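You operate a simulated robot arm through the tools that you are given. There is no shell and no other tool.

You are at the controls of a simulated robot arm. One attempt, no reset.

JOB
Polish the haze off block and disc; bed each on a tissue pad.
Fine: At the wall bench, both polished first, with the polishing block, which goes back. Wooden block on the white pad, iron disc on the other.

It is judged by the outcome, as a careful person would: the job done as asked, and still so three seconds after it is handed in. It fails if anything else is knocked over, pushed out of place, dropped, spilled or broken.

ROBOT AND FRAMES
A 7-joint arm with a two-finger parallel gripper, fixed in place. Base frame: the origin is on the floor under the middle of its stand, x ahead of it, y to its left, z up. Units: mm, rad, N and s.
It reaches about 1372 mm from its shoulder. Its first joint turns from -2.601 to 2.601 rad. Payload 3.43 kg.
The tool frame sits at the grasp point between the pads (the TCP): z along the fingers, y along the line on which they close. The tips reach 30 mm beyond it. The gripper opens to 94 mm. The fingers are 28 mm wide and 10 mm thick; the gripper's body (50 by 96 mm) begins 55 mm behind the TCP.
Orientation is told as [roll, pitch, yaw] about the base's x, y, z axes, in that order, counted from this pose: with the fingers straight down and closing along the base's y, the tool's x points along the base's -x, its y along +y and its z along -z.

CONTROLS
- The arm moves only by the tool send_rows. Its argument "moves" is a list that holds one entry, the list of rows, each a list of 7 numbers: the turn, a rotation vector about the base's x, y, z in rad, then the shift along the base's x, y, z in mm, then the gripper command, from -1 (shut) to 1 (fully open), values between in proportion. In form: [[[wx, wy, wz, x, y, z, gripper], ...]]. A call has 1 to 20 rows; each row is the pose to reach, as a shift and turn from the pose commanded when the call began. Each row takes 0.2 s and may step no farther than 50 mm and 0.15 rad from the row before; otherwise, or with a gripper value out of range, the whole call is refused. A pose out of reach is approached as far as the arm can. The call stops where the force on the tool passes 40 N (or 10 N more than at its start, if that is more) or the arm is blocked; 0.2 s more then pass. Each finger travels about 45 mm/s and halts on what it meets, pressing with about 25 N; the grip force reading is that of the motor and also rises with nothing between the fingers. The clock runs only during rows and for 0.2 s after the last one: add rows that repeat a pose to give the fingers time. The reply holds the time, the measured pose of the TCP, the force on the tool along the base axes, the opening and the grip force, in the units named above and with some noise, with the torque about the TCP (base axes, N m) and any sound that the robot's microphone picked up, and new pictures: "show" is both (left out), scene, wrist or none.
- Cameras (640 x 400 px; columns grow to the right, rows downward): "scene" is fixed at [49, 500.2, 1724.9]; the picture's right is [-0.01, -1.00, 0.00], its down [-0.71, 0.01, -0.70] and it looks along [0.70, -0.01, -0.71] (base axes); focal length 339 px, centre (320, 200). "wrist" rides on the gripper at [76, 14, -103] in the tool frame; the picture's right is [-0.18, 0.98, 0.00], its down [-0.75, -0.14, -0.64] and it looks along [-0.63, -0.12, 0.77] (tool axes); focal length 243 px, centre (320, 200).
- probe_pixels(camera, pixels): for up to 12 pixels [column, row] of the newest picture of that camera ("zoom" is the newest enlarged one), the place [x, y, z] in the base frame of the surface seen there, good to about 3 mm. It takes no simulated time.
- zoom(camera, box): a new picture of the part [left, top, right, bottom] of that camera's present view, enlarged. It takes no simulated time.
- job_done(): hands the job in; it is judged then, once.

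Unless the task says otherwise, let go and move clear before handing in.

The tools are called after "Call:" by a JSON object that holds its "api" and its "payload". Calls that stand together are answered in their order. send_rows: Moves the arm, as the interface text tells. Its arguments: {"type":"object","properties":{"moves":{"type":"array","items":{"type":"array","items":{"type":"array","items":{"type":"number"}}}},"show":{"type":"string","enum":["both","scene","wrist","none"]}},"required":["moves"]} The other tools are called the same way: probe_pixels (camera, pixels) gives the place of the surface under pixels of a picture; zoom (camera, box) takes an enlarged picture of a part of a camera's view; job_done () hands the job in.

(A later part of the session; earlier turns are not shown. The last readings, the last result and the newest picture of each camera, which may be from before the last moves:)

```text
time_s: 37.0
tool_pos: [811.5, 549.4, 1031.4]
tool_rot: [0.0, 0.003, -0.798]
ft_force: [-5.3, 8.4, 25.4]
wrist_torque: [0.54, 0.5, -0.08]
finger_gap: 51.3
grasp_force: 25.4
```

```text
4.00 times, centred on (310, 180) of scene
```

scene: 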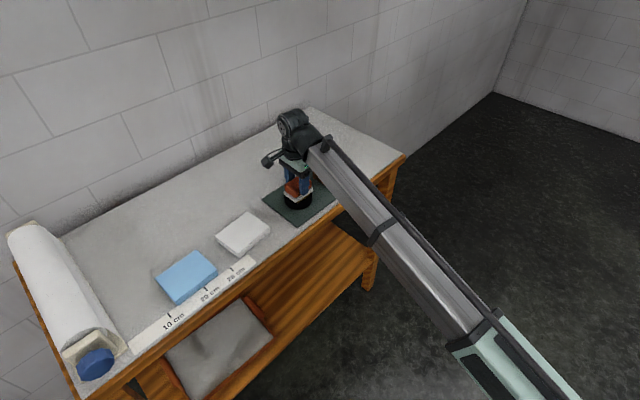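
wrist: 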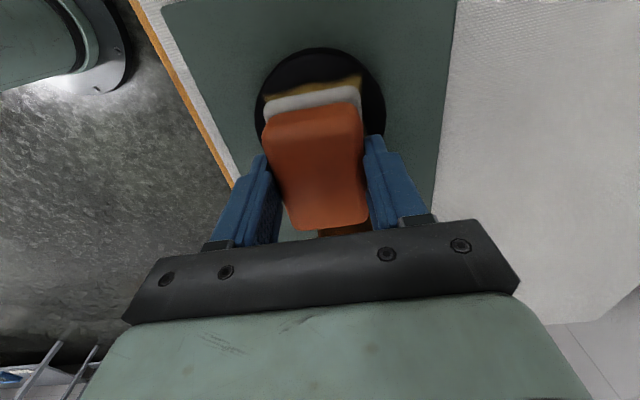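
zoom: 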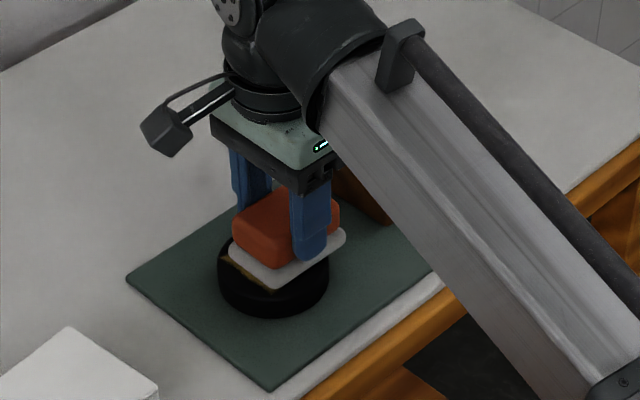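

The disc hasn't moved. The force is 25 N at this end, so I'll ease by 0.7 mm, do another pass, and then lift to inspect.

Call:
{"api": "send_rows", "payload": {"moves": [[[0, 0, 0, -4, 5, 0.7, -1], [0, 0, 0, -8, 10, 0.5, -1], [0, 0, 0, -12, 14, 0.3, -1], [0, 0, 0, -16, 18, 0.2, -1], [0, 0, 0, -20, 20, 0, -1], [0, 0, 0, -18, 16, 0, -1], [0, 0, 0, -14, 11, 0.2, -1], [0, 0, 0, -10, 7, 0.4, -1], [0, 0, 0, -6, 3, 0.7, -1], [0, 0, 0, -2, 0, 0.7, -1], [0, 0, 0, 1, 3, 0.7, -1], [0, 0, 0, -4, 8, 0.5, -1], [0, 0, 0, -9, 12, 0.3, -1], [0, 0, 0, -14, 16, 0.2, -1], [0, 0, 0, -9, 9, 0.4, -1], [0, 0, 0, -9, 9, 10, -1], [0, 0, 0, -9, 9, 40, -1], [0, 0, 0, -9, 9, 70, -1]]], "show": "none"}}

Call:
{"api": "send_rows", "payload": {"moves": [[[0, 0, 0, 28, -26, 0, -1], [0, 0, 0, 58, -52, 0, -1], [0, 0, 0, 90, -78, 0, -1], [0, 0, 0, 125, -108, 0, -1], [0, 0, 0, 160, -138, 0, -1], [0, 0, 0, 195, -168, 0, -1], [0, 0, 0, 225, -196, 0, -1], [0, 0, 0, 250, -224, 0, -1], [0, 0, 0, 250, -224, 0, -1]]], "show": "both"}}

Call:
{"api": "zoom", "payload": {"camera": "scene", "box": [278, 145, 358, 215]}}

```text
time_s: 40.8
tool_pos: [804.2, 558.7, 1100.5]
tool_rot: [0.0, -0.002, -0.796]
ft_force: [-0.9, 0.4, 0.0]
wrist_torque: [-0.02, -0.01, -0.02]
finger_gap: 51.0
grasp_force: 25.7
```

```text
time_s: 42.8
tool_pos: [1052.9, 333.9, 1103.1]
tool_rot: [-0.001, 0.0, -0.798]
ft_force: [-0.7, -0.4, -0.6]
wrist_torque: [-0.02, 0.01, -0.02]
finger_gap: 51.3
grasp_force: 24.4
```

scene: 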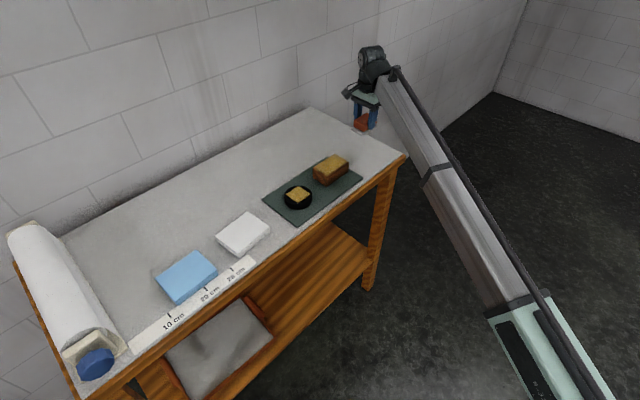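
wrist: 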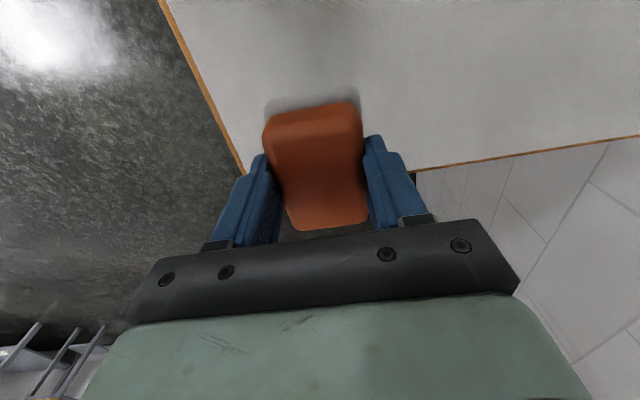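

```text
5.71 times, centred on (318, 180) of scene
```

zoom: 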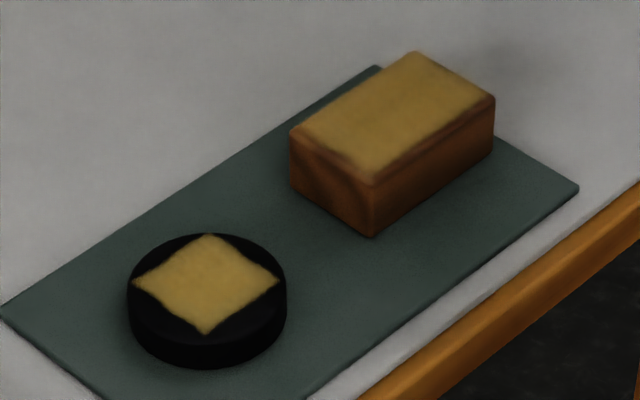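

All the white spots are gone from both. I'll look closer for any residue before I put the polisher back.

Call:
{"api": "zoom", "payload": {"camera": "scene", "box": [284, 180, 314, 210]}}

Call:
{"api": "zoom", "payload": {"camera": "scene", "box": [314, 150, 350, 186]}}

```text
13.33 times, centred on (299, 195) of scene
```

zoom: 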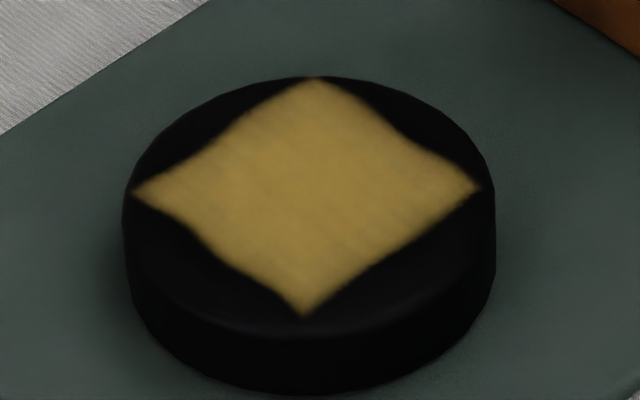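

```text
11.11 times, centred on (332, 168) of scene
```

zoom: 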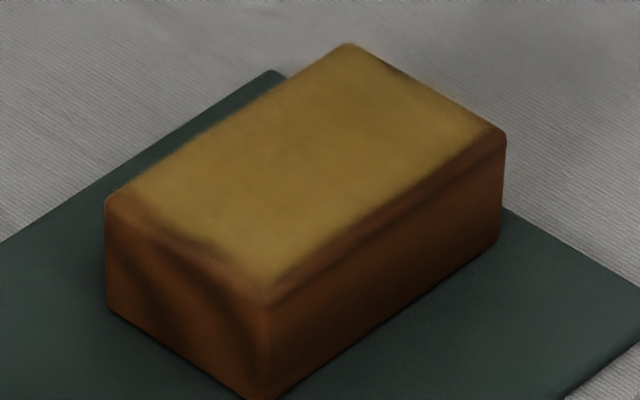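

Both faces are clean. The polisher is now above its old place, so I'll turn back to its original yaw and lower it onto the bench.

Call:
{"api": "send_rows", "payload": {"moves": [[[0, 0, -0.015, -0.5, 0.3, -20, -1], [0, 0, -0.03, -0.5, 0.3, -45, -1], [0, 0, -0.03, -0.5, 0.3, -70, -1], [0, 0, -0.03, -0.5, 0.3, -85, -1], [0, 0, -0.03, -0.5, 0.3, -93, -1], [0, 0, -0.03, -0.5, 0.3, -97, -1], [0, 0, -0.03, -0.5, 0.3, -98.5, -1], [0, 0, -0.03, -0.5, 0.3, -98.5, -1]]], "show": "none"}}

Call:
{"api": "send_rows", "payload": {"moves": [[[0, 0, 0, 0, 0, -1, -1], [0, 0, 0, 0, 0, -1, -1]]], "show": "none"}}

```text
time_s: 44.6
tool_pos: [1052.4, 334.8, 1002.0]
tool_rot: [0.0, -0.001, -0.829]
ft_force: [0.3, -0.3, -1.0]
wrist_torque: [0.02, 0.0, 0.01]
finger_gap: 51.2
grasp_force: 24.7
```

```text
time_s: 45.2
tool_pos: [1052.2, 334.9, 1002.5]
tool_rot: [-0.001, -0.001, -0.829]
ft_force: [-0.7, 0.7, -1.0]
wrist_torque: [0.0, -0.01, 0.01]
finger_gap: 51.2
grasp_force: 25.3
```

Call:
{"api": "send_rows", "payload": {"moves": [[[0, 0, 0, 0, 0, -0.5, -1], [0, 0, 0, 0, 0, -1, -1], [0, 0, 0, 0, 0, -1, -1]]], "show": "wrist"}}

```text
time_s: 46.0
tool_pos: [1053.0, 334.9, 1000.4]
tool_rot: [-0.001, 0.0, -0.829]
ft_force: [1.1, 1.6, 7.0]
wrist_torque: [0.06, 0.1, -0.03]
finger_gap: 51.2
grasp_force: 24.6
```

wrist: 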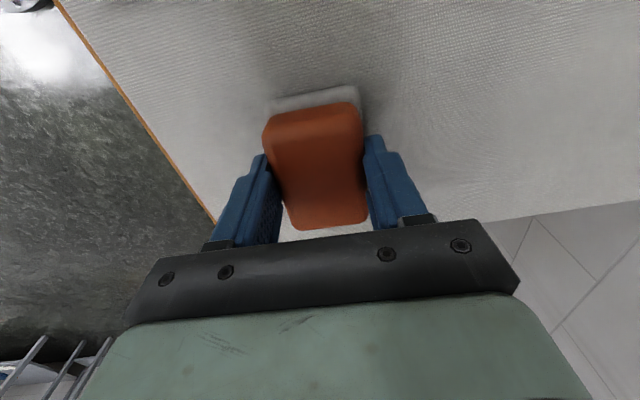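

It's on the bench (Fz = 7 N), in the same spot as at the start. I'll ease up slightly, open, and then rise straight up.

Call:
{"api": "send_rows", "payload": {"moves": [[[0, 0, 0, 0, 0, 0.5, -1], [0, 0, 0, 0, 0, 0.5, 0.2], [0, 0, 0, 0, 0, 0.5, 0.5], [0, 0, 0, 0, 0, 0.5, 1], [0, 0, 0, 0, 0, 0.5, 1], [0, 0, 0, 0, 0, 0.5, 1], [0, 0, 0, 0, 0, 10, 1], [0, 0, 0, 0, 0, 35, 1], [0, 0, 0, 0, 0, 70, 1], [0, 0, 0, 0, 0, 110, 1], [0, 0, 0, 0, 0, 110, 1]]], "show": "both"}}

Call:
{"api": "zoom", "payload": {"camera": "scene", "box": [346, 132, 378, 164]}}

```text
time_s: 48.4
tool_pos: [1051.6, 334.3, 1111.2]
tool_rot: [0.0, 0.002, -0.83]
ft_force: [0.0, 0.2, -0.3]
wrist_torque: [-0.02, 0.0, 0.0]
finger_gap: 93.8
grasp_force: 0.1
```

scene: 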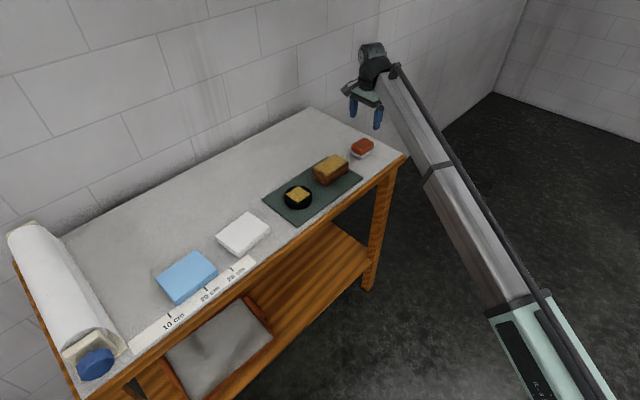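
wrist: 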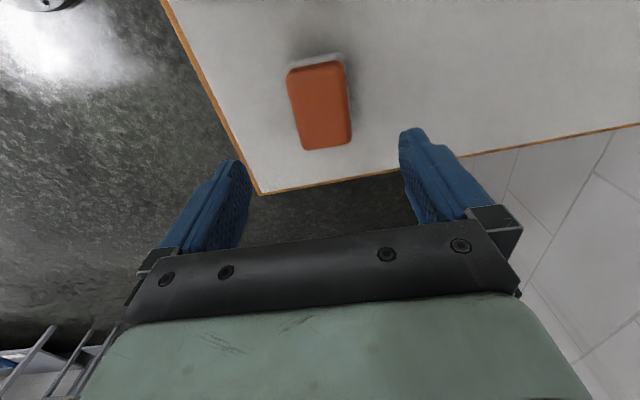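

```text
12.50 times, centred on (362, 148) of scene
```

zoom: 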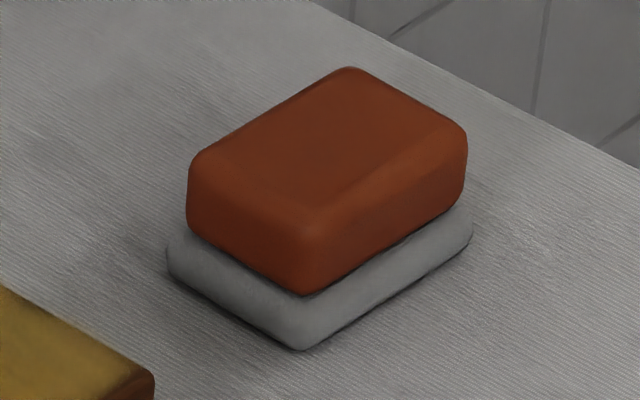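

The polisher is back in place, within about 1 mm in the zoom. Next I'll move over the wooden block and look at its exact pose.

Call:
{"api": "send_rows", "payload": {"moves": [[[0, 0, 0.01, -16, 15, 0, 1], [0, 0, 0.02, -40, 37, 5, 1], [0, 0, 0.03, -65, 60, 10, 1], [0, 0, 0.04, -90, 82, 10, 1], [0, 0, 0.04, -113, 104, 10, 1], [0, 0, 0.04, -129, 118, 10, 1], [0, 0, 0.04, -129, 118, 10, 1]]], "show": "both"}}

Call:
{"api": "zoom", "payload": {"camera": "wrist", "box": [250, 30, 390, 140]}}

```text
time_s: 50.0
tool_pos: [924.4, 453.3, 1119.5]
tool_rot: [0.0, 0.001, -0.789]
ft_force: [-0.2, 0.9, -0.1]
wrist_torque: [0.01, 0.01, -0.02]
finger_gap: 93.8
grasp_force: 0.1
```

scene: 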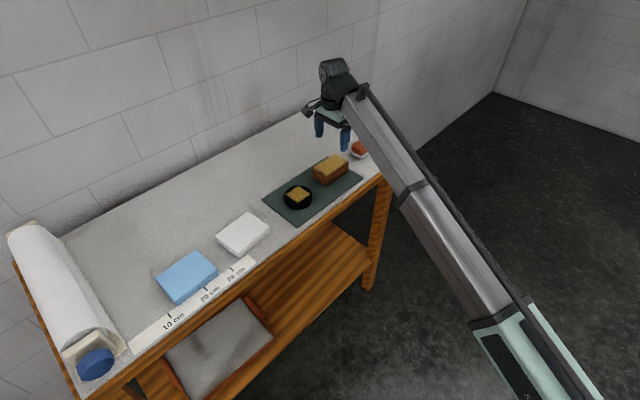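
wrist: 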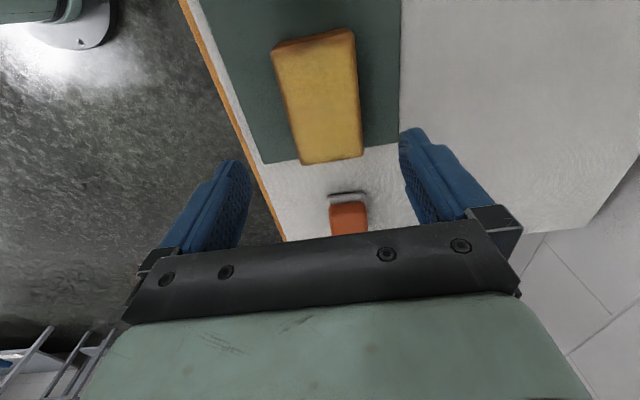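

```text
3.64 times, centred on (320, 85) of wrist
```

zoom: 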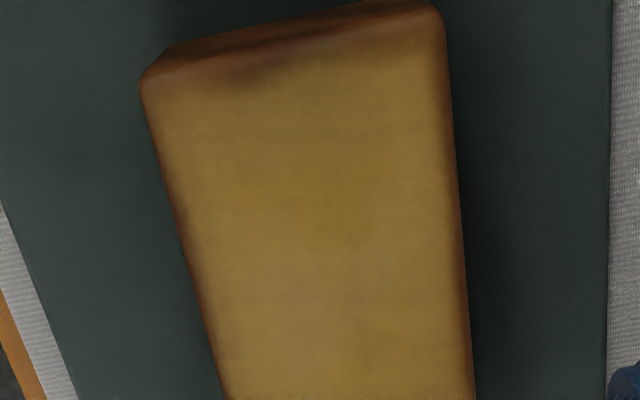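

Call:
{"api": "probe_pixels", "payload": {"camera": "wrist", "pixels": [[275, 58], [352, 36], [360, 152], [301, 161], [281, 85], [288, 110], [295, 135], [354, 65], [357, 95], [359, 125], [320, 100], [330, 161]]}}

Call:
{"api": "zoom", "payload": {"camera": "wrist", "box": [250, 20, 410, 180]}}

```text
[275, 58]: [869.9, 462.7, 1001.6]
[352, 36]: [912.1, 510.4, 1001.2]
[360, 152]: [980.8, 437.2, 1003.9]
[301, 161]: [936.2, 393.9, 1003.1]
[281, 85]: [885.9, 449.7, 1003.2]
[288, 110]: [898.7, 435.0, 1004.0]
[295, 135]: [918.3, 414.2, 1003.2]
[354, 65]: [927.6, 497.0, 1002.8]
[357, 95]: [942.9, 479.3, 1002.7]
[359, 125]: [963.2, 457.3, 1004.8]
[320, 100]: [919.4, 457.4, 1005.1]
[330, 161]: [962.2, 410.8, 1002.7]
```

```text
2.50 times, centred on (330, 100) of wrist
```

zoom: 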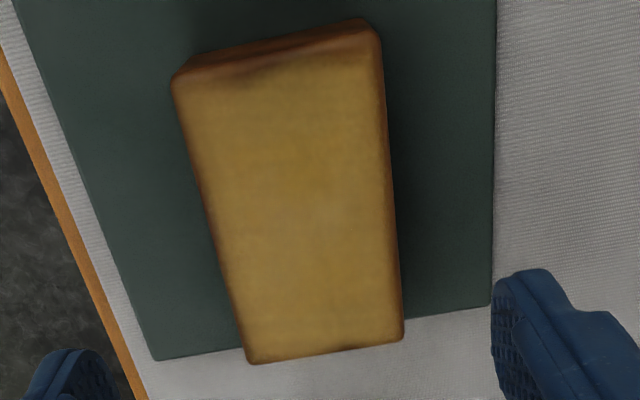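

The wooden block measures about 100×63, centred at (924.7, 451), long axis at −46.5°. I'll trim the yaw, lower around it with the tips about 8 mm above the mat, and close.

Call:
{"api": "send_rows", "payload": {"moves": [[[0, 0, -0.01, 1.6, -1, -25, 1], [0, 0, -0.02, 1.6, -1, -55, 1], [0, 0, -0.02, 1.6, -1, -85, 1], [0, 0, -0.02, 1.6, -1, -105, 1], [0, 0, -0.02, 1.6, -1, -118, 1], [0, 0, -0.02, 1.6, -1, -124, 1], [0, 0, -0.02, 1.6, -1, -124, 1]]], "show": "both"}}

```text
time_s: 51.6
tool_pos: [925.2, 451.3, 995.7]
tool_rot: [0.0, -0.002, -0.808]
ft_force: [-0.2, 0.6, -0.9]
wrist_torque: [0.02, 0.04, 0.01]
finger_gap: 94.1
grasp_force: 0.1
```

scene: 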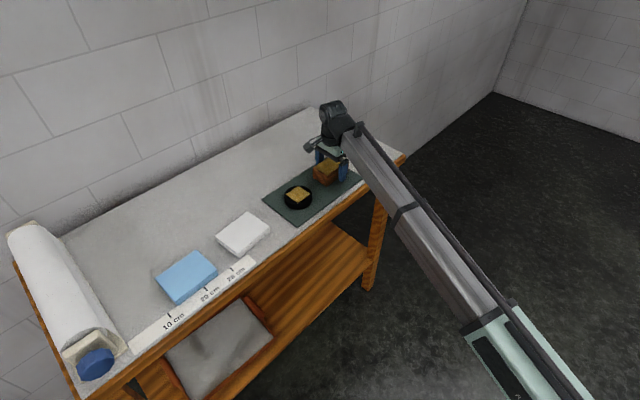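
wrist: 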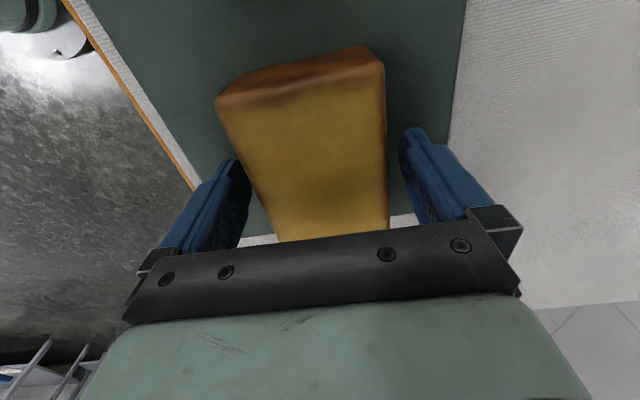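

The fingers are on both long sides with clearance. Closing now.

Call:
{"api": "send_rows", "payload": {"moves": [[[0, 0, 0, 0, 0, 0, 0.7], [0, 0, 0, 0, 0, 0, 0.4], [0, 0, 0, 0, 0, 0, 0.1], [0, 0, 0, 0, 0, 0, -1], [0, 0, 0, 0, 0, 0, -1], [0, 0, 0, 0, 0, 0, -1], [0, 0, 0, 0, 0, 0, -1]]], "show": "wrist"}}

```text
time_s: 53.2
tool_pos: [925.3, 452.3, 994.8]
tool_rot: [-0.001, -0.001, -0.809]
ft_force: [1.7, 0.7, 0.0]
wrist_torque: [0.04, -0.02, 0.13]
finger_gap: 72.2
grasp_force: 25.2
```

wrist: 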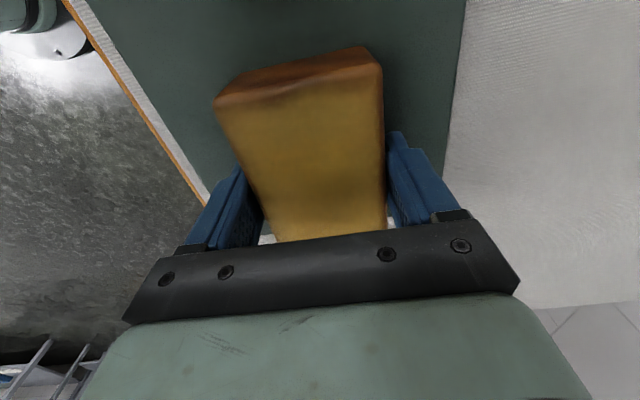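

Gripped at 72 mm with 25 N. I'll lift and check that it hangs level.

Call:
{"api": "send_rows", "payload": {"moves": [[[0, 0, 0, 0, 0, 5, -1], [0, 0, 0, 0, 0, 15, -1], [0, 0, 0, 0, 0, 35, -1], [0, 0, 0, 0, 0, 65, -1], [0, 0, 0, 0, 0, 95, -1], [0, 0, 0, 0, 0, 95, -1]]], "show": "both"}}

Call:
{"api": "zoom", "payload": {"camera": "scene", "box": [270, 90, 390, 210]}}

```text
time_s: 54.6
tool_pos: [924.1, 451.1, 1091.2]
tool_rot: [0.0, 0.001, -0.808]
ft_force: [-0.2, -0.4, -2.4]
wrist_torque: [0.01, -0.01, -0.04]
finger_gap: 72.3
grasp_force: 24.4
```

scene: 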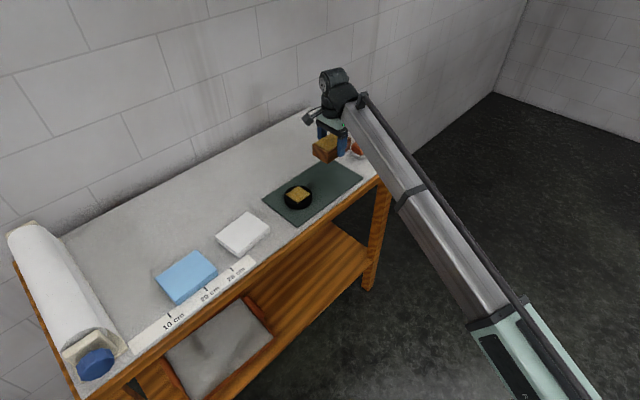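
wrist: 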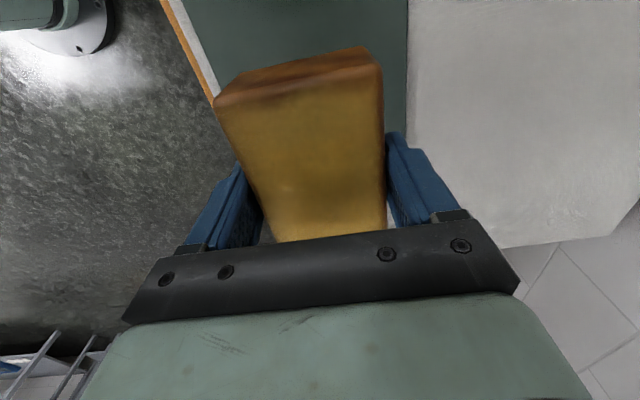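

```text
3.33 times, centred on (330, 150) of scene
```

zoom: 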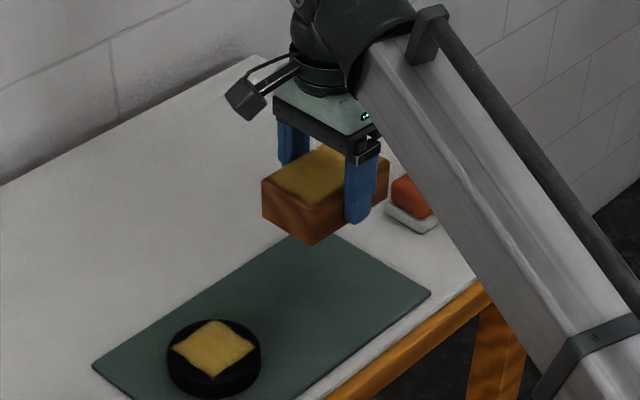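

It hangs level and weighs about 2 N. I'll measure the white pad accurately before carrying the block there.

Call:
{"api": "zoom", "payload": {"camera": "scene", "box": [210, 203, 276, 263]}}

Call:
{"api": "zoom", "payload": {"camera": "scene", "box": [210, 203, 276, 263]}}

```text
6.67 times, centred on (243, 233) of scene
```

zoom: 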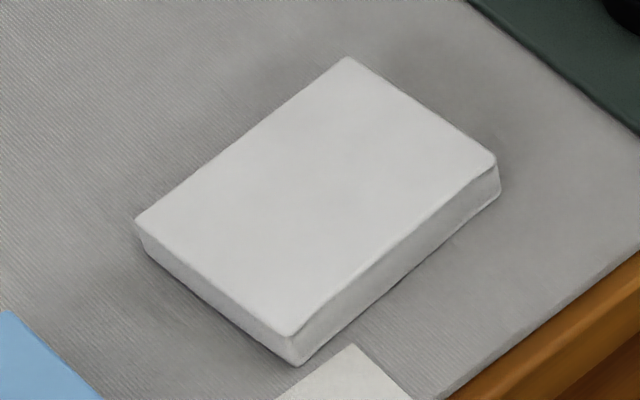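

```text
6.67 times, centred on (243, 233) of scene
```

zoom: 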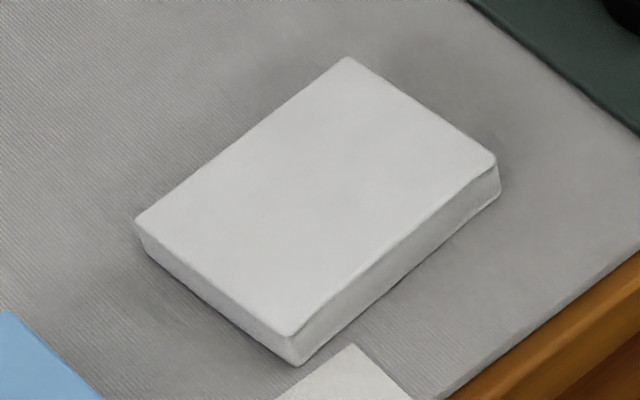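

Call:
{"api": "probe_pixels", "payload": {"camera": "zoom", "pixels": [[139, 222], [348, 60], [493, 160], [291, 332], [244, 140], [420, 110], [392, 246], [215, 277], [315, 200], [296, 362], [138, 240], [498, 195]]}}

```text
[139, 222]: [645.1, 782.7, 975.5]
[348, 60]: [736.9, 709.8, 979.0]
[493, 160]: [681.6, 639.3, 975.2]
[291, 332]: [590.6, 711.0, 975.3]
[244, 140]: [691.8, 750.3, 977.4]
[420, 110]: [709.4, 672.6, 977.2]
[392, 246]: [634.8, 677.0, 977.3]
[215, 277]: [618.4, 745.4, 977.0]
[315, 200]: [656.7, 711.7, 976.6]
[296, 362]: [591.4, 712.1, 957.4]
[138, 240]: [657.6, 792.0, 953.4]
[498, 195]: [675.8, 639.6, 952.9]
```

The white pad is about 118×90, centred at (663.5, 710.7), with its long axis at −38°. I'll carry the block over it at height, turning +0.147 rad to line up with the pad.

Call:
{"api": "send_rows", "payload": {"moves": [[[0, 0, 0, -12, 12, 0, -1], [0, 0, 0.01, -34, 34, 0, -1], [0, 0, 0.025, -58, 58, 0, -1], [0, 0, 0.04, -82, 82, 0, -1], [0, 0, 0.055, -106, 106, 0, -1], [0, 0, 0.07, -130, 130, 0, -1], [0, 0, 0.085, -154, 154, 0, -1], [0, 0, 0.1, -178, 178, 0, -1], [0, 0, 0.115, -202, 201, 0, -1], [0, 0, 0.13, -226, 224, 0, -1], [0, 0, 0.147, -248, 246, 0, -1], [0, 0, 0.147, -261, 259.5, 0, -1], [0, 0, 0.147, -261, 259.5, -15, -1], [0, 0, 0.147, -261, 259.5, -32, -1], [0, 0, 0.147, -261, 259.5, -40, -1], [0, 0, 0.147, -261, 259.5, -40, -1]]], "show": "both"}}

Call:
{"api": "zoom", "payload": {"camera": "scene", "box": [190, 160, 310, 280]}}

```text
time_s: 58.0
tool_pos: [666.1, 712.7, 1050.6]
tool_rot: [-0.001, 0.002, -0.661]
ft_force: [-0.8, -0.5, -1.8]
wrist_torque: [-0.01, -0.01, 0.0]
finger_gap: 72.1
grasp_force: 25.3
```

scene: 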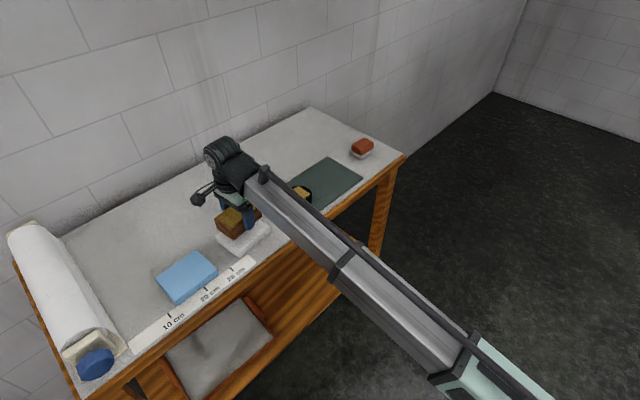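
wrist: 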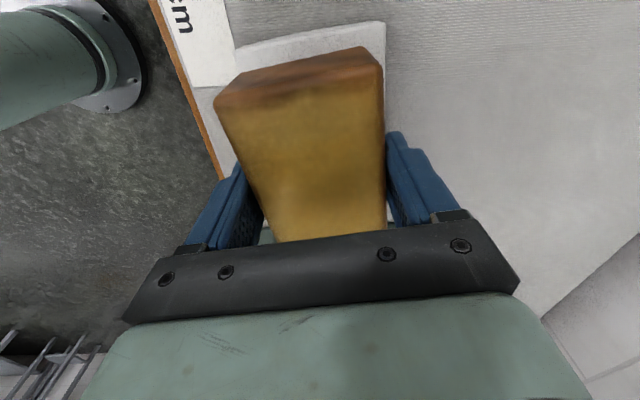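

```text
3.33 times, centred on (250, 220) of scene
```

zoom: 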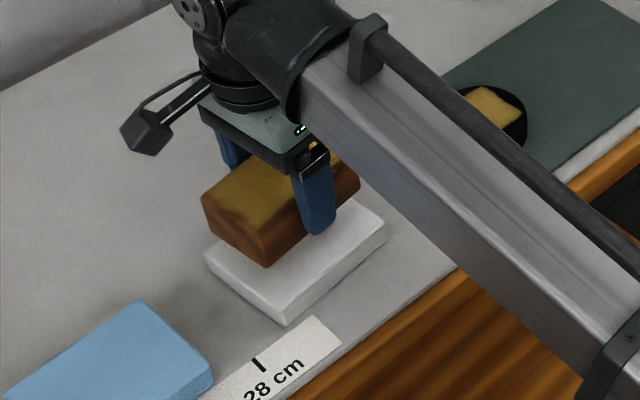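

I'll check the block's alignment over the pad by probing the block's corners and the pad's visible corners.

Call:
{"api": "probe_pixels", "payload": {"camera": "wrist", "pixels": [[222, 103], [380, 68], [243, 76], [364, 50], [240, 50], [382, 25], [300, 95], [300, 65], [310, 38], [383, 100]]}}

Call:
{"api": "probe_pixels", "payload": {"camera": "zoom", "pixels": [[268, 260], [205, 198], [204, 228], [358, 200], [266, 235], [357, 180], [285, 322], [207, 255], [384, 228], [270, 180]]}}

```text
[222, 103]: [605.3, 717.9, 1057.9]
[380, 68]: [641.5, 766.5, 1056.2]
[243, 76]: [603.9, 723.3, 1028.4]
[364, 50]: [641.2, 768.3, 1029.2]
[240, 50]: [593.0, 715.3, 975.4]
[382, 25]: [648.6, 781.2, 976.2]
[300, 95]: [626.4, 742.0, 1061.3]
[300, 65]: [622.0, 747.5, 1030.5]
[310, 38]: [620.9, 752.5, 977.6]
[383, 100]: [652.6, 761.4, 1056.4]
```

```text
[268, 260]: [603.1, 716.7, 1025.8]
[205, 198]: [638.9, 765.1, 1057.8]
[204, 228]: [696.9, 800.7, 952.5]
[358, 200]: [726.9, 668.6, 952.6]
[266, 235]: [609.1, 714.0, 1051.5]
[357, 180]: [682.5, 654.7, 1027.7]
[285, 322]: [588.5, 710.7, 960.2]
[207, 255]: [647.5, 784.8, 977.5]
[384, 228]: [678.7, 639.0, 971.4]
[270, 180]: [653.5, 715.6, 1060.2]
```

The block is centred over the pad to within about 1.5 mm on both axes and well aligned. I'll lower it slowly (contact expected near TCP z≈1015).

Call:
{"api": "send_rows", "payload": {"moves": [[[0, 0, 0, 1, 0, -10, -1], [0, 0, 0, 1, 0, -20, -1], [0, 0, 0, 1, 0, -27, -1], [0, 0, 0, 1, 0, -31, -1], [0, 0, 0, 1, 0, -33, -1], [0, 0, 0, 1, 0, -33, -1]]], "show": "none"}}

Call:
{"api": "zoom", "payload": {"camera": "wrist", "box": [180, 40, 460, 260]}}

```text
time_s: 59.4
tool_pos: [665.1, 710.3, 1017.5]
tool_rot: [0.001, 0.001, -0.662]
ft_force: [0.4, -0.2, -2.9]
wrist_torque: [0.03, 0.01, 0.02]
finger_gap: 72.3
grasp_force: 25.0
```

```text
1.82 times, centred on (320, 150) of wrist
```

zoom: 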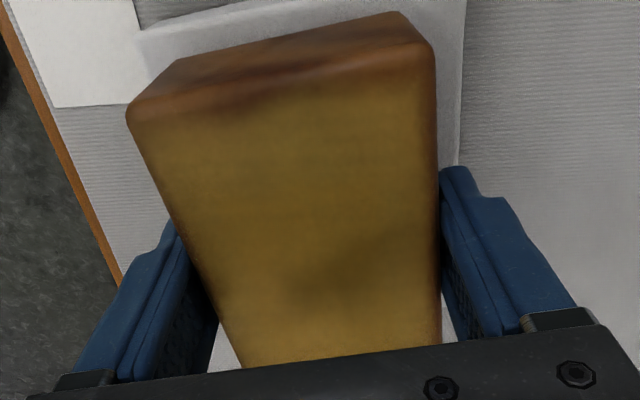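

No contact yet at 1017.5 (Fz just shows the weight). I'll continue down in 1 mm steps.

Call:
{"api": "send_rows", "payload": {"moves": [[[0, 0, 0, 0, 0, -1, -1], [0, 0, 0, 0, 0, -2, -1], [0, 0, 0, 0, 0, -2, -1]]], "show": "none"}}

Call:
{"api": "send_rows", "payload": {"moves": [[[0, 0, 0, 0, 0, -1, -1], [0, 0, 0, 0, 0, -1, -1]]], "show": "none"}}

```text
time_s: 60.2
tool_pos: [665.7, 711.5, 1016.4]
tool_rot: [0.0, 0.0, -0.662]
ft_force: [0.5, -0.5, -1.7]
wrist_torque: [0.01, -0.02, 0.03]
finger_gap: 72.2
grasp_force: 24.6
```

```text
time_s: 60.8
tool_pos: [665.7, 711.4, 1015.1]
tool_rot: [-0.001, 0.0, -0.662]
ft_force: [0.1, -0.4, -2.2]
wrist_torque: [0.02, -0.01, 0.02]
finger_gap: 72.5
grasp_force: 25.1
```

Call:
{"api": "send_rows", "payload": {"moves": [[[0, 0, 0, 0, 0, -1, -1], [0, 0, 0, 0, 0, -1, -1]]], "show": "none"}}

Call:
{"api": "send_rows", "payload": {"moves": [[[0, 0, 0, 0, 0, -0.7, -1], [0, 0, 0, 0, 0, -0.7, -1]]], "show": "both"}}

Call:
{"api": "zoom", "payload": {"camera": "scene", "box": [190, 160, 310, 280]}}

```text
time_s: 61.4
tool_pos: [665.0, 710.9, 1015.0]
tool_rot: [0.001, 0.0, -0.663]
ft_force: [-1.4, 2.2, 3.7]
wrist_torque: [0.03, 0.02, 0.01]
finger_gap: 72.4
grasp_force: 24.5
```

```text
time_s: 62.0
tool_pos: [666.3, 710.9, 1013.1]
tool_rot: [0.0, -0.001, -0.662]
ft_force: [-1.0, 0.5, 9.4]
wrist_torque: [-0.02, 0.03, 0.01]
finger_gap: 72.3
grasp_force: 25.0
```

scene: 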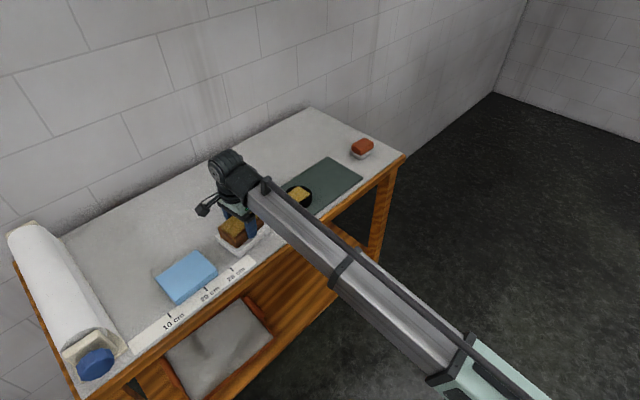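
wrist: 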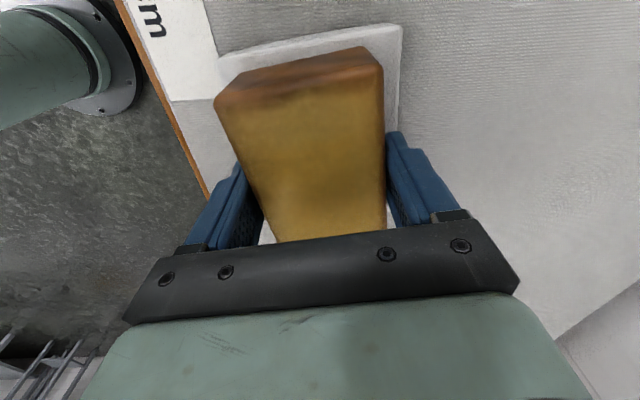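

```text
3.33 times, centred on (250, 220) of scene
```

zoom: 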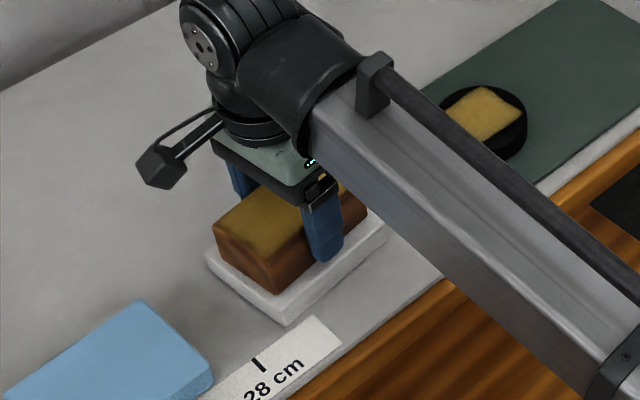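

The block is seated on the white pad with 9 N of contact. I'll ease off slightly, open, and rise straight up.

Call:
{"api": "send_rows", "payload": {"moves": [[[0, 0, 0, 0, 0, 0.7, -1], [0, 0, 0, 0, 0, 0.7, 0.55], [0, 0, 0, 0, 0, 0.7, 0.7], [0, 0, 0, 0, 0, 0.7, 1], [0, 0, 0, 0, 0, 0.7, 1], [0, 0, 0, 0, 0, 0.7, 1], [0, 0, 0, 0, 0, 10, 1], [0, 0, 0, 0, 0, 35, 1], [0, 0, 0, 0, 0, 70, 1], [0, 0, 0, 0, 0, 105, 1], [0, 0, 0, 0, 0, 105, 1]]], "show": "both"}}

Call:
{"api": "zoom", "payload": {"camera": "scene", "box": [190, 180, 290, 280]}}

```text
time_s: 64.4
tool_pos: [666.4, 710.2, 1118.2]
tool_rot: [0.0, 0.0, -0.661]
ft_force: [-0.7, 0.2, 0.6]
wrist_torque: [0.0, 0.02, 0.01]
finger_gap: 93.9
grasp_force: 0.0
```

scene: 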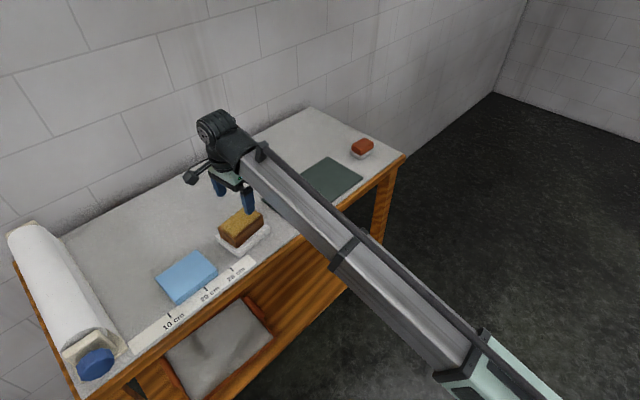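
wrist: 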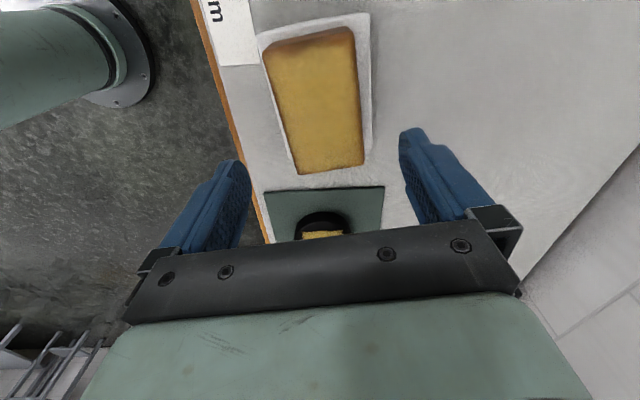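

```text
4.00 times, centred on (240, 230) of scene
```

zoom: 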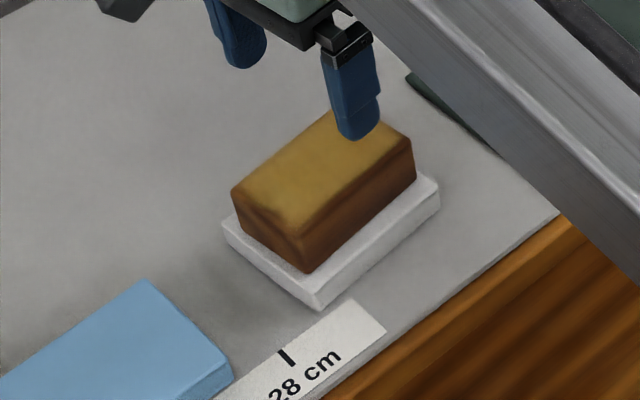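

The wooden block sits squarely on the white pad with an even margin all round. Next I'll move over the disc and measure it from above for a centred grasp.

Call:
{"api": "send_rows", "payload": {"moves": [[[0, 0, 0, 15, -16, 0, 1], [0, 0, 0, 40, -44, 0, 1], [0, 0, 0, 68, -75, 0, 1], [0, 0, 0, 96, -106, 0, 1], [0, 0, 0, 122, -134, 0, 1], [0, 0, 0, 138, -152, 0, 1], [0, 0, 0, 138, -152, 0, 1]]], "show": "both"}}

Call:
{"api": "zoom", "payload": {"camera": "wrist", "box": [260, 40, 390, 160]}}

```text
time_s: 66.0
tool_pos: [802.3, 558.9, 1117.8]
tool_rot: [0.001, 0.0, -0.662]
ft_force: [-1.1, 0.0, -0.4]
wrist_torque: [0.01, 0.01, 0.01]
finger_gap: 93.8
grasp_force: 0.1
```

scene: 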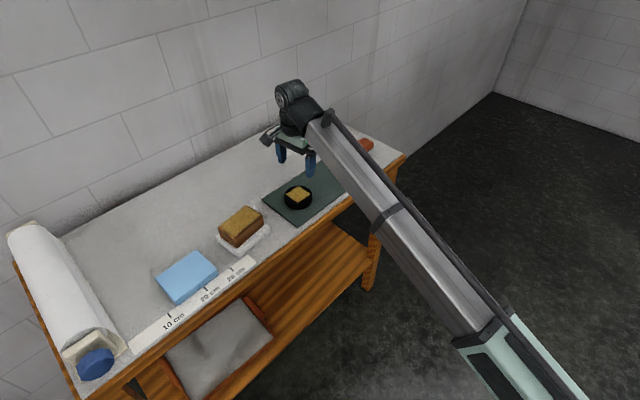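
wrist: 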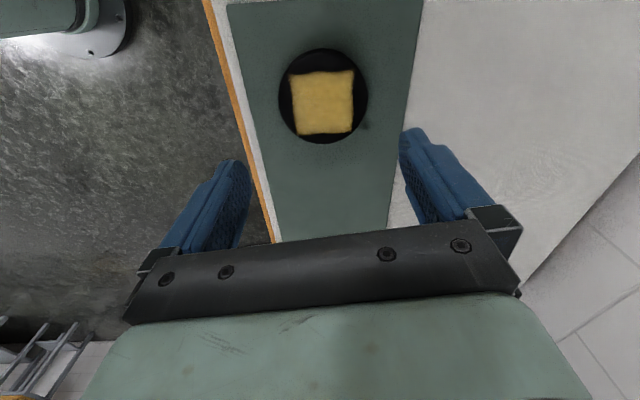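

```text
3.33 times, centred on (325, 100) of wrist
```

zoom: 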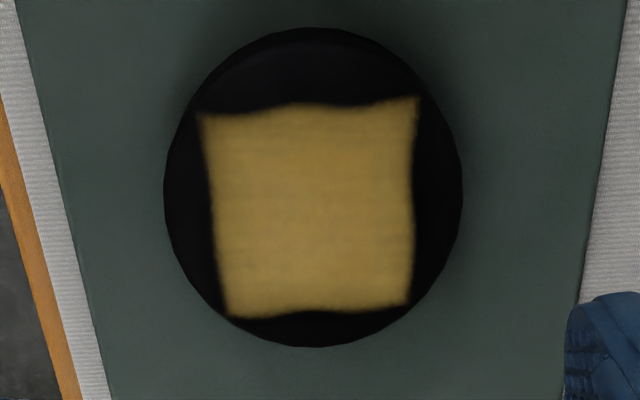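

Call:
{"api": "probe_pixels", "payload": {"camera": "zoom", "pixels": [[171, 190], [455, 190], [315, 341], [213, 298], [417, 298], [180, 140], [448, 140], [175, 230], [452, 230], [260, 330], [370, 330], [315, 200]]}}

```text
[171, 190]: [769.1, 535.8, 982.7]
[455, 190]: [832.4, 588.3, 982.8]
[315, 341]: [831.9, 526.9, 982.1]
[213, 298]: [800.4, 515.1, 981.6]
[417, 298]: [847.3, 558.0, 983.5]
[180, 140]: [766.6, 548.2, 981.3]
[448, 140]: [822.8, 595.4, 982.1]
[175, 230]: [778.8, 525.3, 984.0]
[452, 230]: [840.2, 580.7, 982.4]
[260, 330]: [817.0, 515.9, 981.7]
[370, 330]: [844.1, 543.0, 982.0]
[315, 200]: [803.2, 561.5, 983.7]
```

The disc's rim fits a circle centred at (805, 557.5) with radius 41.7, leaving about 5 mm of clearance per finger. I'll shift by (2, −1), lower until the tips are just above its top, and check the clearance.

Call:
{"api": "send_rows", "payload": {"moves": [[[0, 0, 0, 2.1, -0.9, -25, 1], [0, 0, 0, 2.1, -0.9, -55, 1], [0, 0, 0, 2.1, -0.9, -80, 1], [0, 0, 0, 2.1, -0.9, -93, 1], [0, 0, 0, 2.1, -0.9, -99, 1], [0, 0, 0, 2.1, -0.9, -99, 1]]], "show": "both"}}

Call:
{"api": "zoom", "payload": {"camera": "wrist", "box": [200, 80, 440, 260]}}

```text
time_s: 67.4
tool_pos: [805.7, 558.8, 1019.3]
tool_rot: [0.0, -0.001, -0.662]
ft_force: [-0.7, -0.7, 0.4]
wrist_torque: [-0.03, 0.0, -0.01]
finger_gap: 94.0
grasp_force: 0.1
```

scene: 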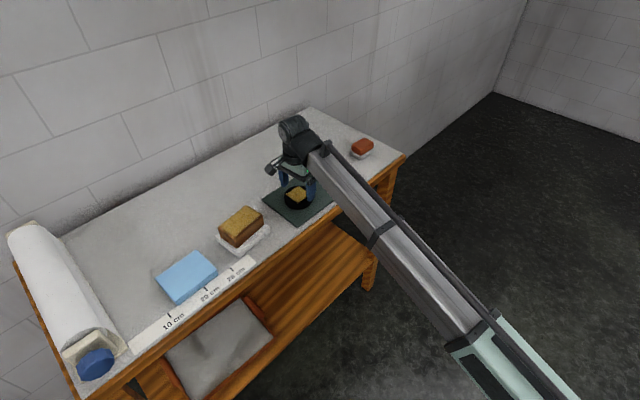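
wrist: 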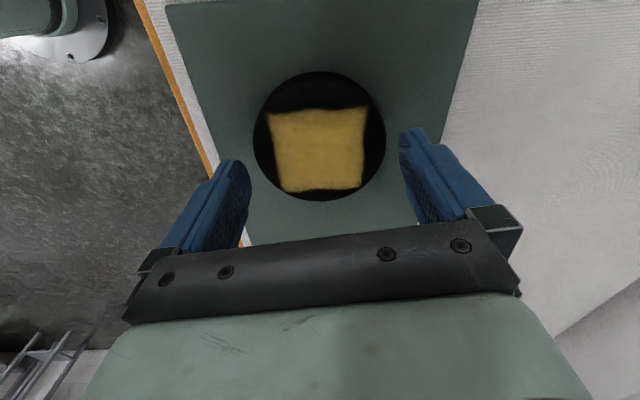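

```text
2.22 times, centred on (320, 170) of wrist
```

zoom: 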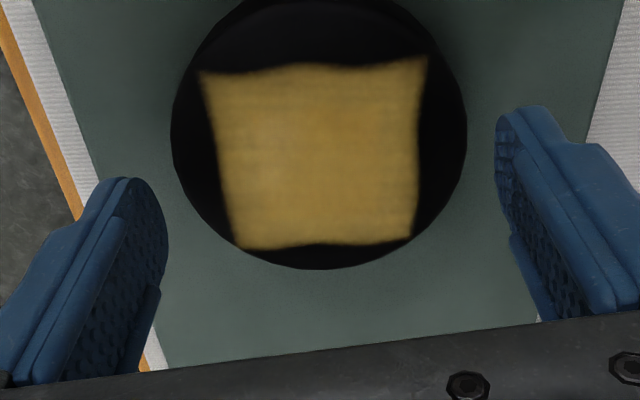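

By projection, the disc's edges at (386,142) and (258,163) sit symmetrically inside the fingertips at about (396,146) and (249,170), so the grasp is centred. I'll lower around it in small steps.

Call:
{"api": "send_rows", "payload": {"moves": [[[0, 0, 0, 0, 0, -6, 1], [0, 0, 0, 0, 0, -11, 1], [0, 0, 0, 0, 0, -16, 1], [0, 0, 0, 0, 0, -21, 1], [0, 0, 0, 0, 0, -25, 1], [0, 0, 0, 0, 0, -26.5, 1], [0, 0, 0, 0, 0, -26.5, 1]]], "show": "wrist"}}

```text
time_s: 69.0
tool_pos: [806.1, 558.4, 993.6]
tool_rot: [-0.001, 0.0, -0.661]
ft_force: [0.3, -0.4, -1.4]
wrist_torque: [0.03, 0.0, -0.01]
finger_gap: 94.2
grasp_force: 0.0
```

wrist: 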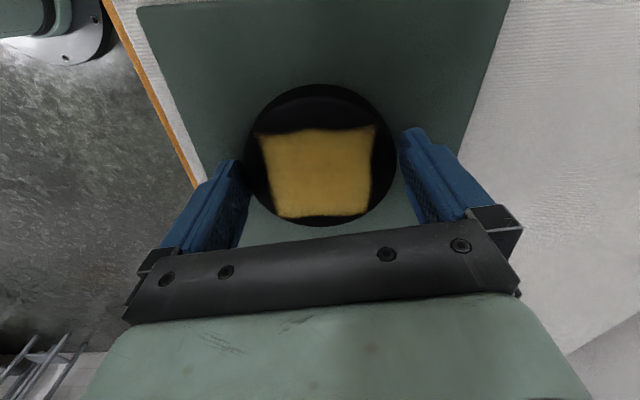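

The fingers are down around the disc without contact (forces near zero). Closing on it now.

Call:
{"api": "send_rows", "payload": {"moves": [[[0, 0, 0, 0, 0, 0, 0.9], [0, 0, 0, 0, 0, 0, 0.75], [0, 0, 0, 0, 0, 0, 0.5], [0, 0, 0, 0, 0, 0, -1], [0, 0, 0, 0, 0, 0, -1], [0, 0, 0, 0, 0, 0, -1]]], "show": "wrist"}}

```text
time_s: 70.4
tool_pos: [806.1, 559.1, 993.0]
tool_rot: [0.0, 0.0, -0.662]
ft_force: [-2.0, -3.1, -0.9]
wrist_torque: [-0.14, 0.11, 0.04]
finger_gap: 87.1
grasp_force: 24.2
```

wrist: 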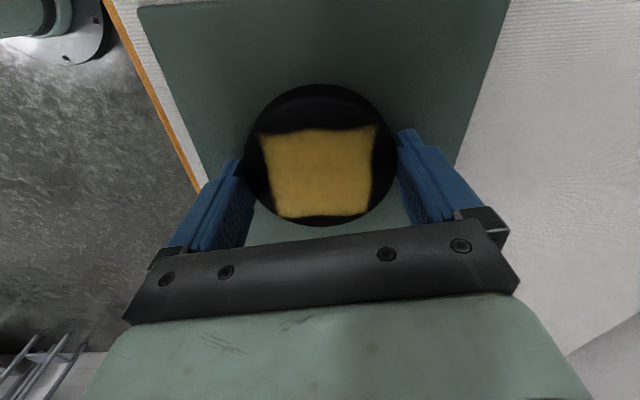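

The disc is gripped at 87 mm with 24 N. It may be heavy, so I'll lift slowly and check for slip.

Call:
{"api": "send_rows", "payload": {"moves": [[[0, 0, 0, 0, 0, 2, -1], [0, 0, 0, 0, 0, 5, -1], [0, 0, 0, 0, 0, 10, -1], [0, 0, 0, 0, 0, 15, -1], [0, 0, 0, 0, 0, 15, -1]]], "show": "both"}}

Call:
{"api": "zoom", "payload": {"camera": "scene", "box": [250, 130, 350, 230]}}

```text
time_s: 71.6
tool_pos: [804.7, 558.3, 1006.4]
tool_rot: [-0.001, -0.001, -0.662]
ft_force: [-1.0, 1.0, -9.6]
wrist_torque: [-0.02, 0.01, -0.01]
finger_gap: 86.8
grasp_force: 24.8
```

scene: 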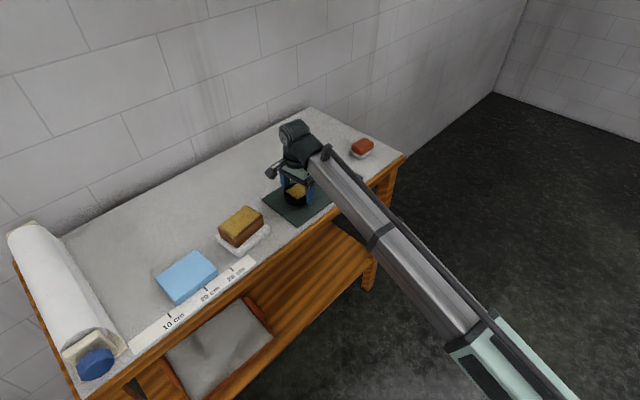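
wrist: 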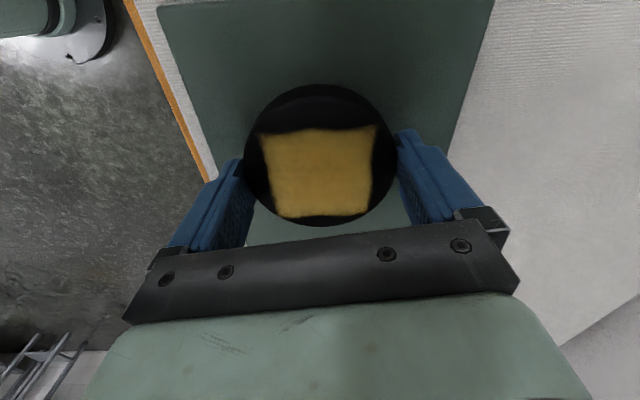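

```text
4.00 times, centred on (300, 180) of scene
```

zoom: 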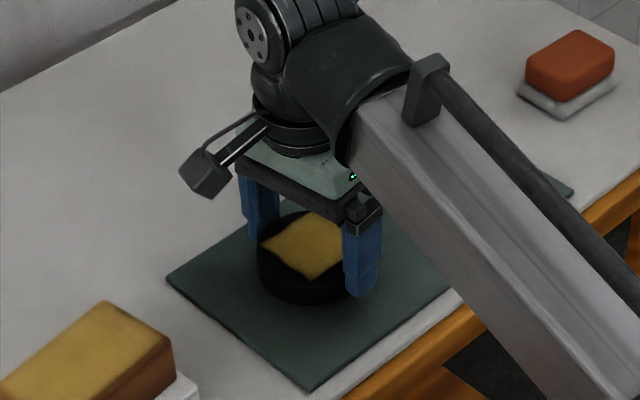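

The disc (about 9–10 N) is held level with no slip in the wrist view. Before carrying it, I'll measure the blue pad accurately.

Call:
{"api": "zoom", "payload": {"camera": "scene", "box": [150, 245, 222, 310]}}

```text
6.15 times, centred on (186, 278) of scene
```

zoom: 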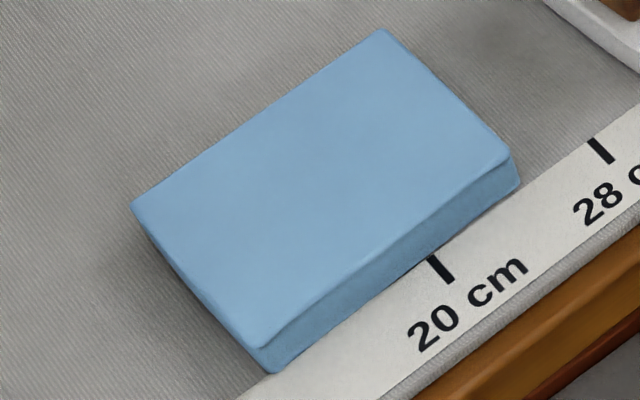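

Call:
{"api": "probe_pixels", "payload": {"camera": "zoom", "pixels": [[137, 206], [382, 34], [507, 156], [259, 345], [250, 125], [445, 95], [385, 250], [200, 278], [318, 185], [270, 370], [515, 185], [450, 230]]}}

```text
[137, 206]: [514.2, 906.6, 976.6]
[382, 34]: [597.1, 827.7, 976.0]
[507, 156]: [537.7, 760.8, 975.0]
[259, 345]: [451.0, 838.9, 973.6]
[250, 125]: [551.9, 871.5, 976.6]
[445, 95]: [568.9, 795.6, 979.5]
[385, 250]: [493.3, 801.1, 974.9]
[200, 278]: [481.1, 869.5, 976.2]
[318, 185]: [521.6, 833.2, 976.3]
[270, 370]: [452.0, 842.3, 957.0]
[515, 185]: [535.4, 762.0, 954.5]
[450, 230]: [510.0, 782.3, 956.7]
```

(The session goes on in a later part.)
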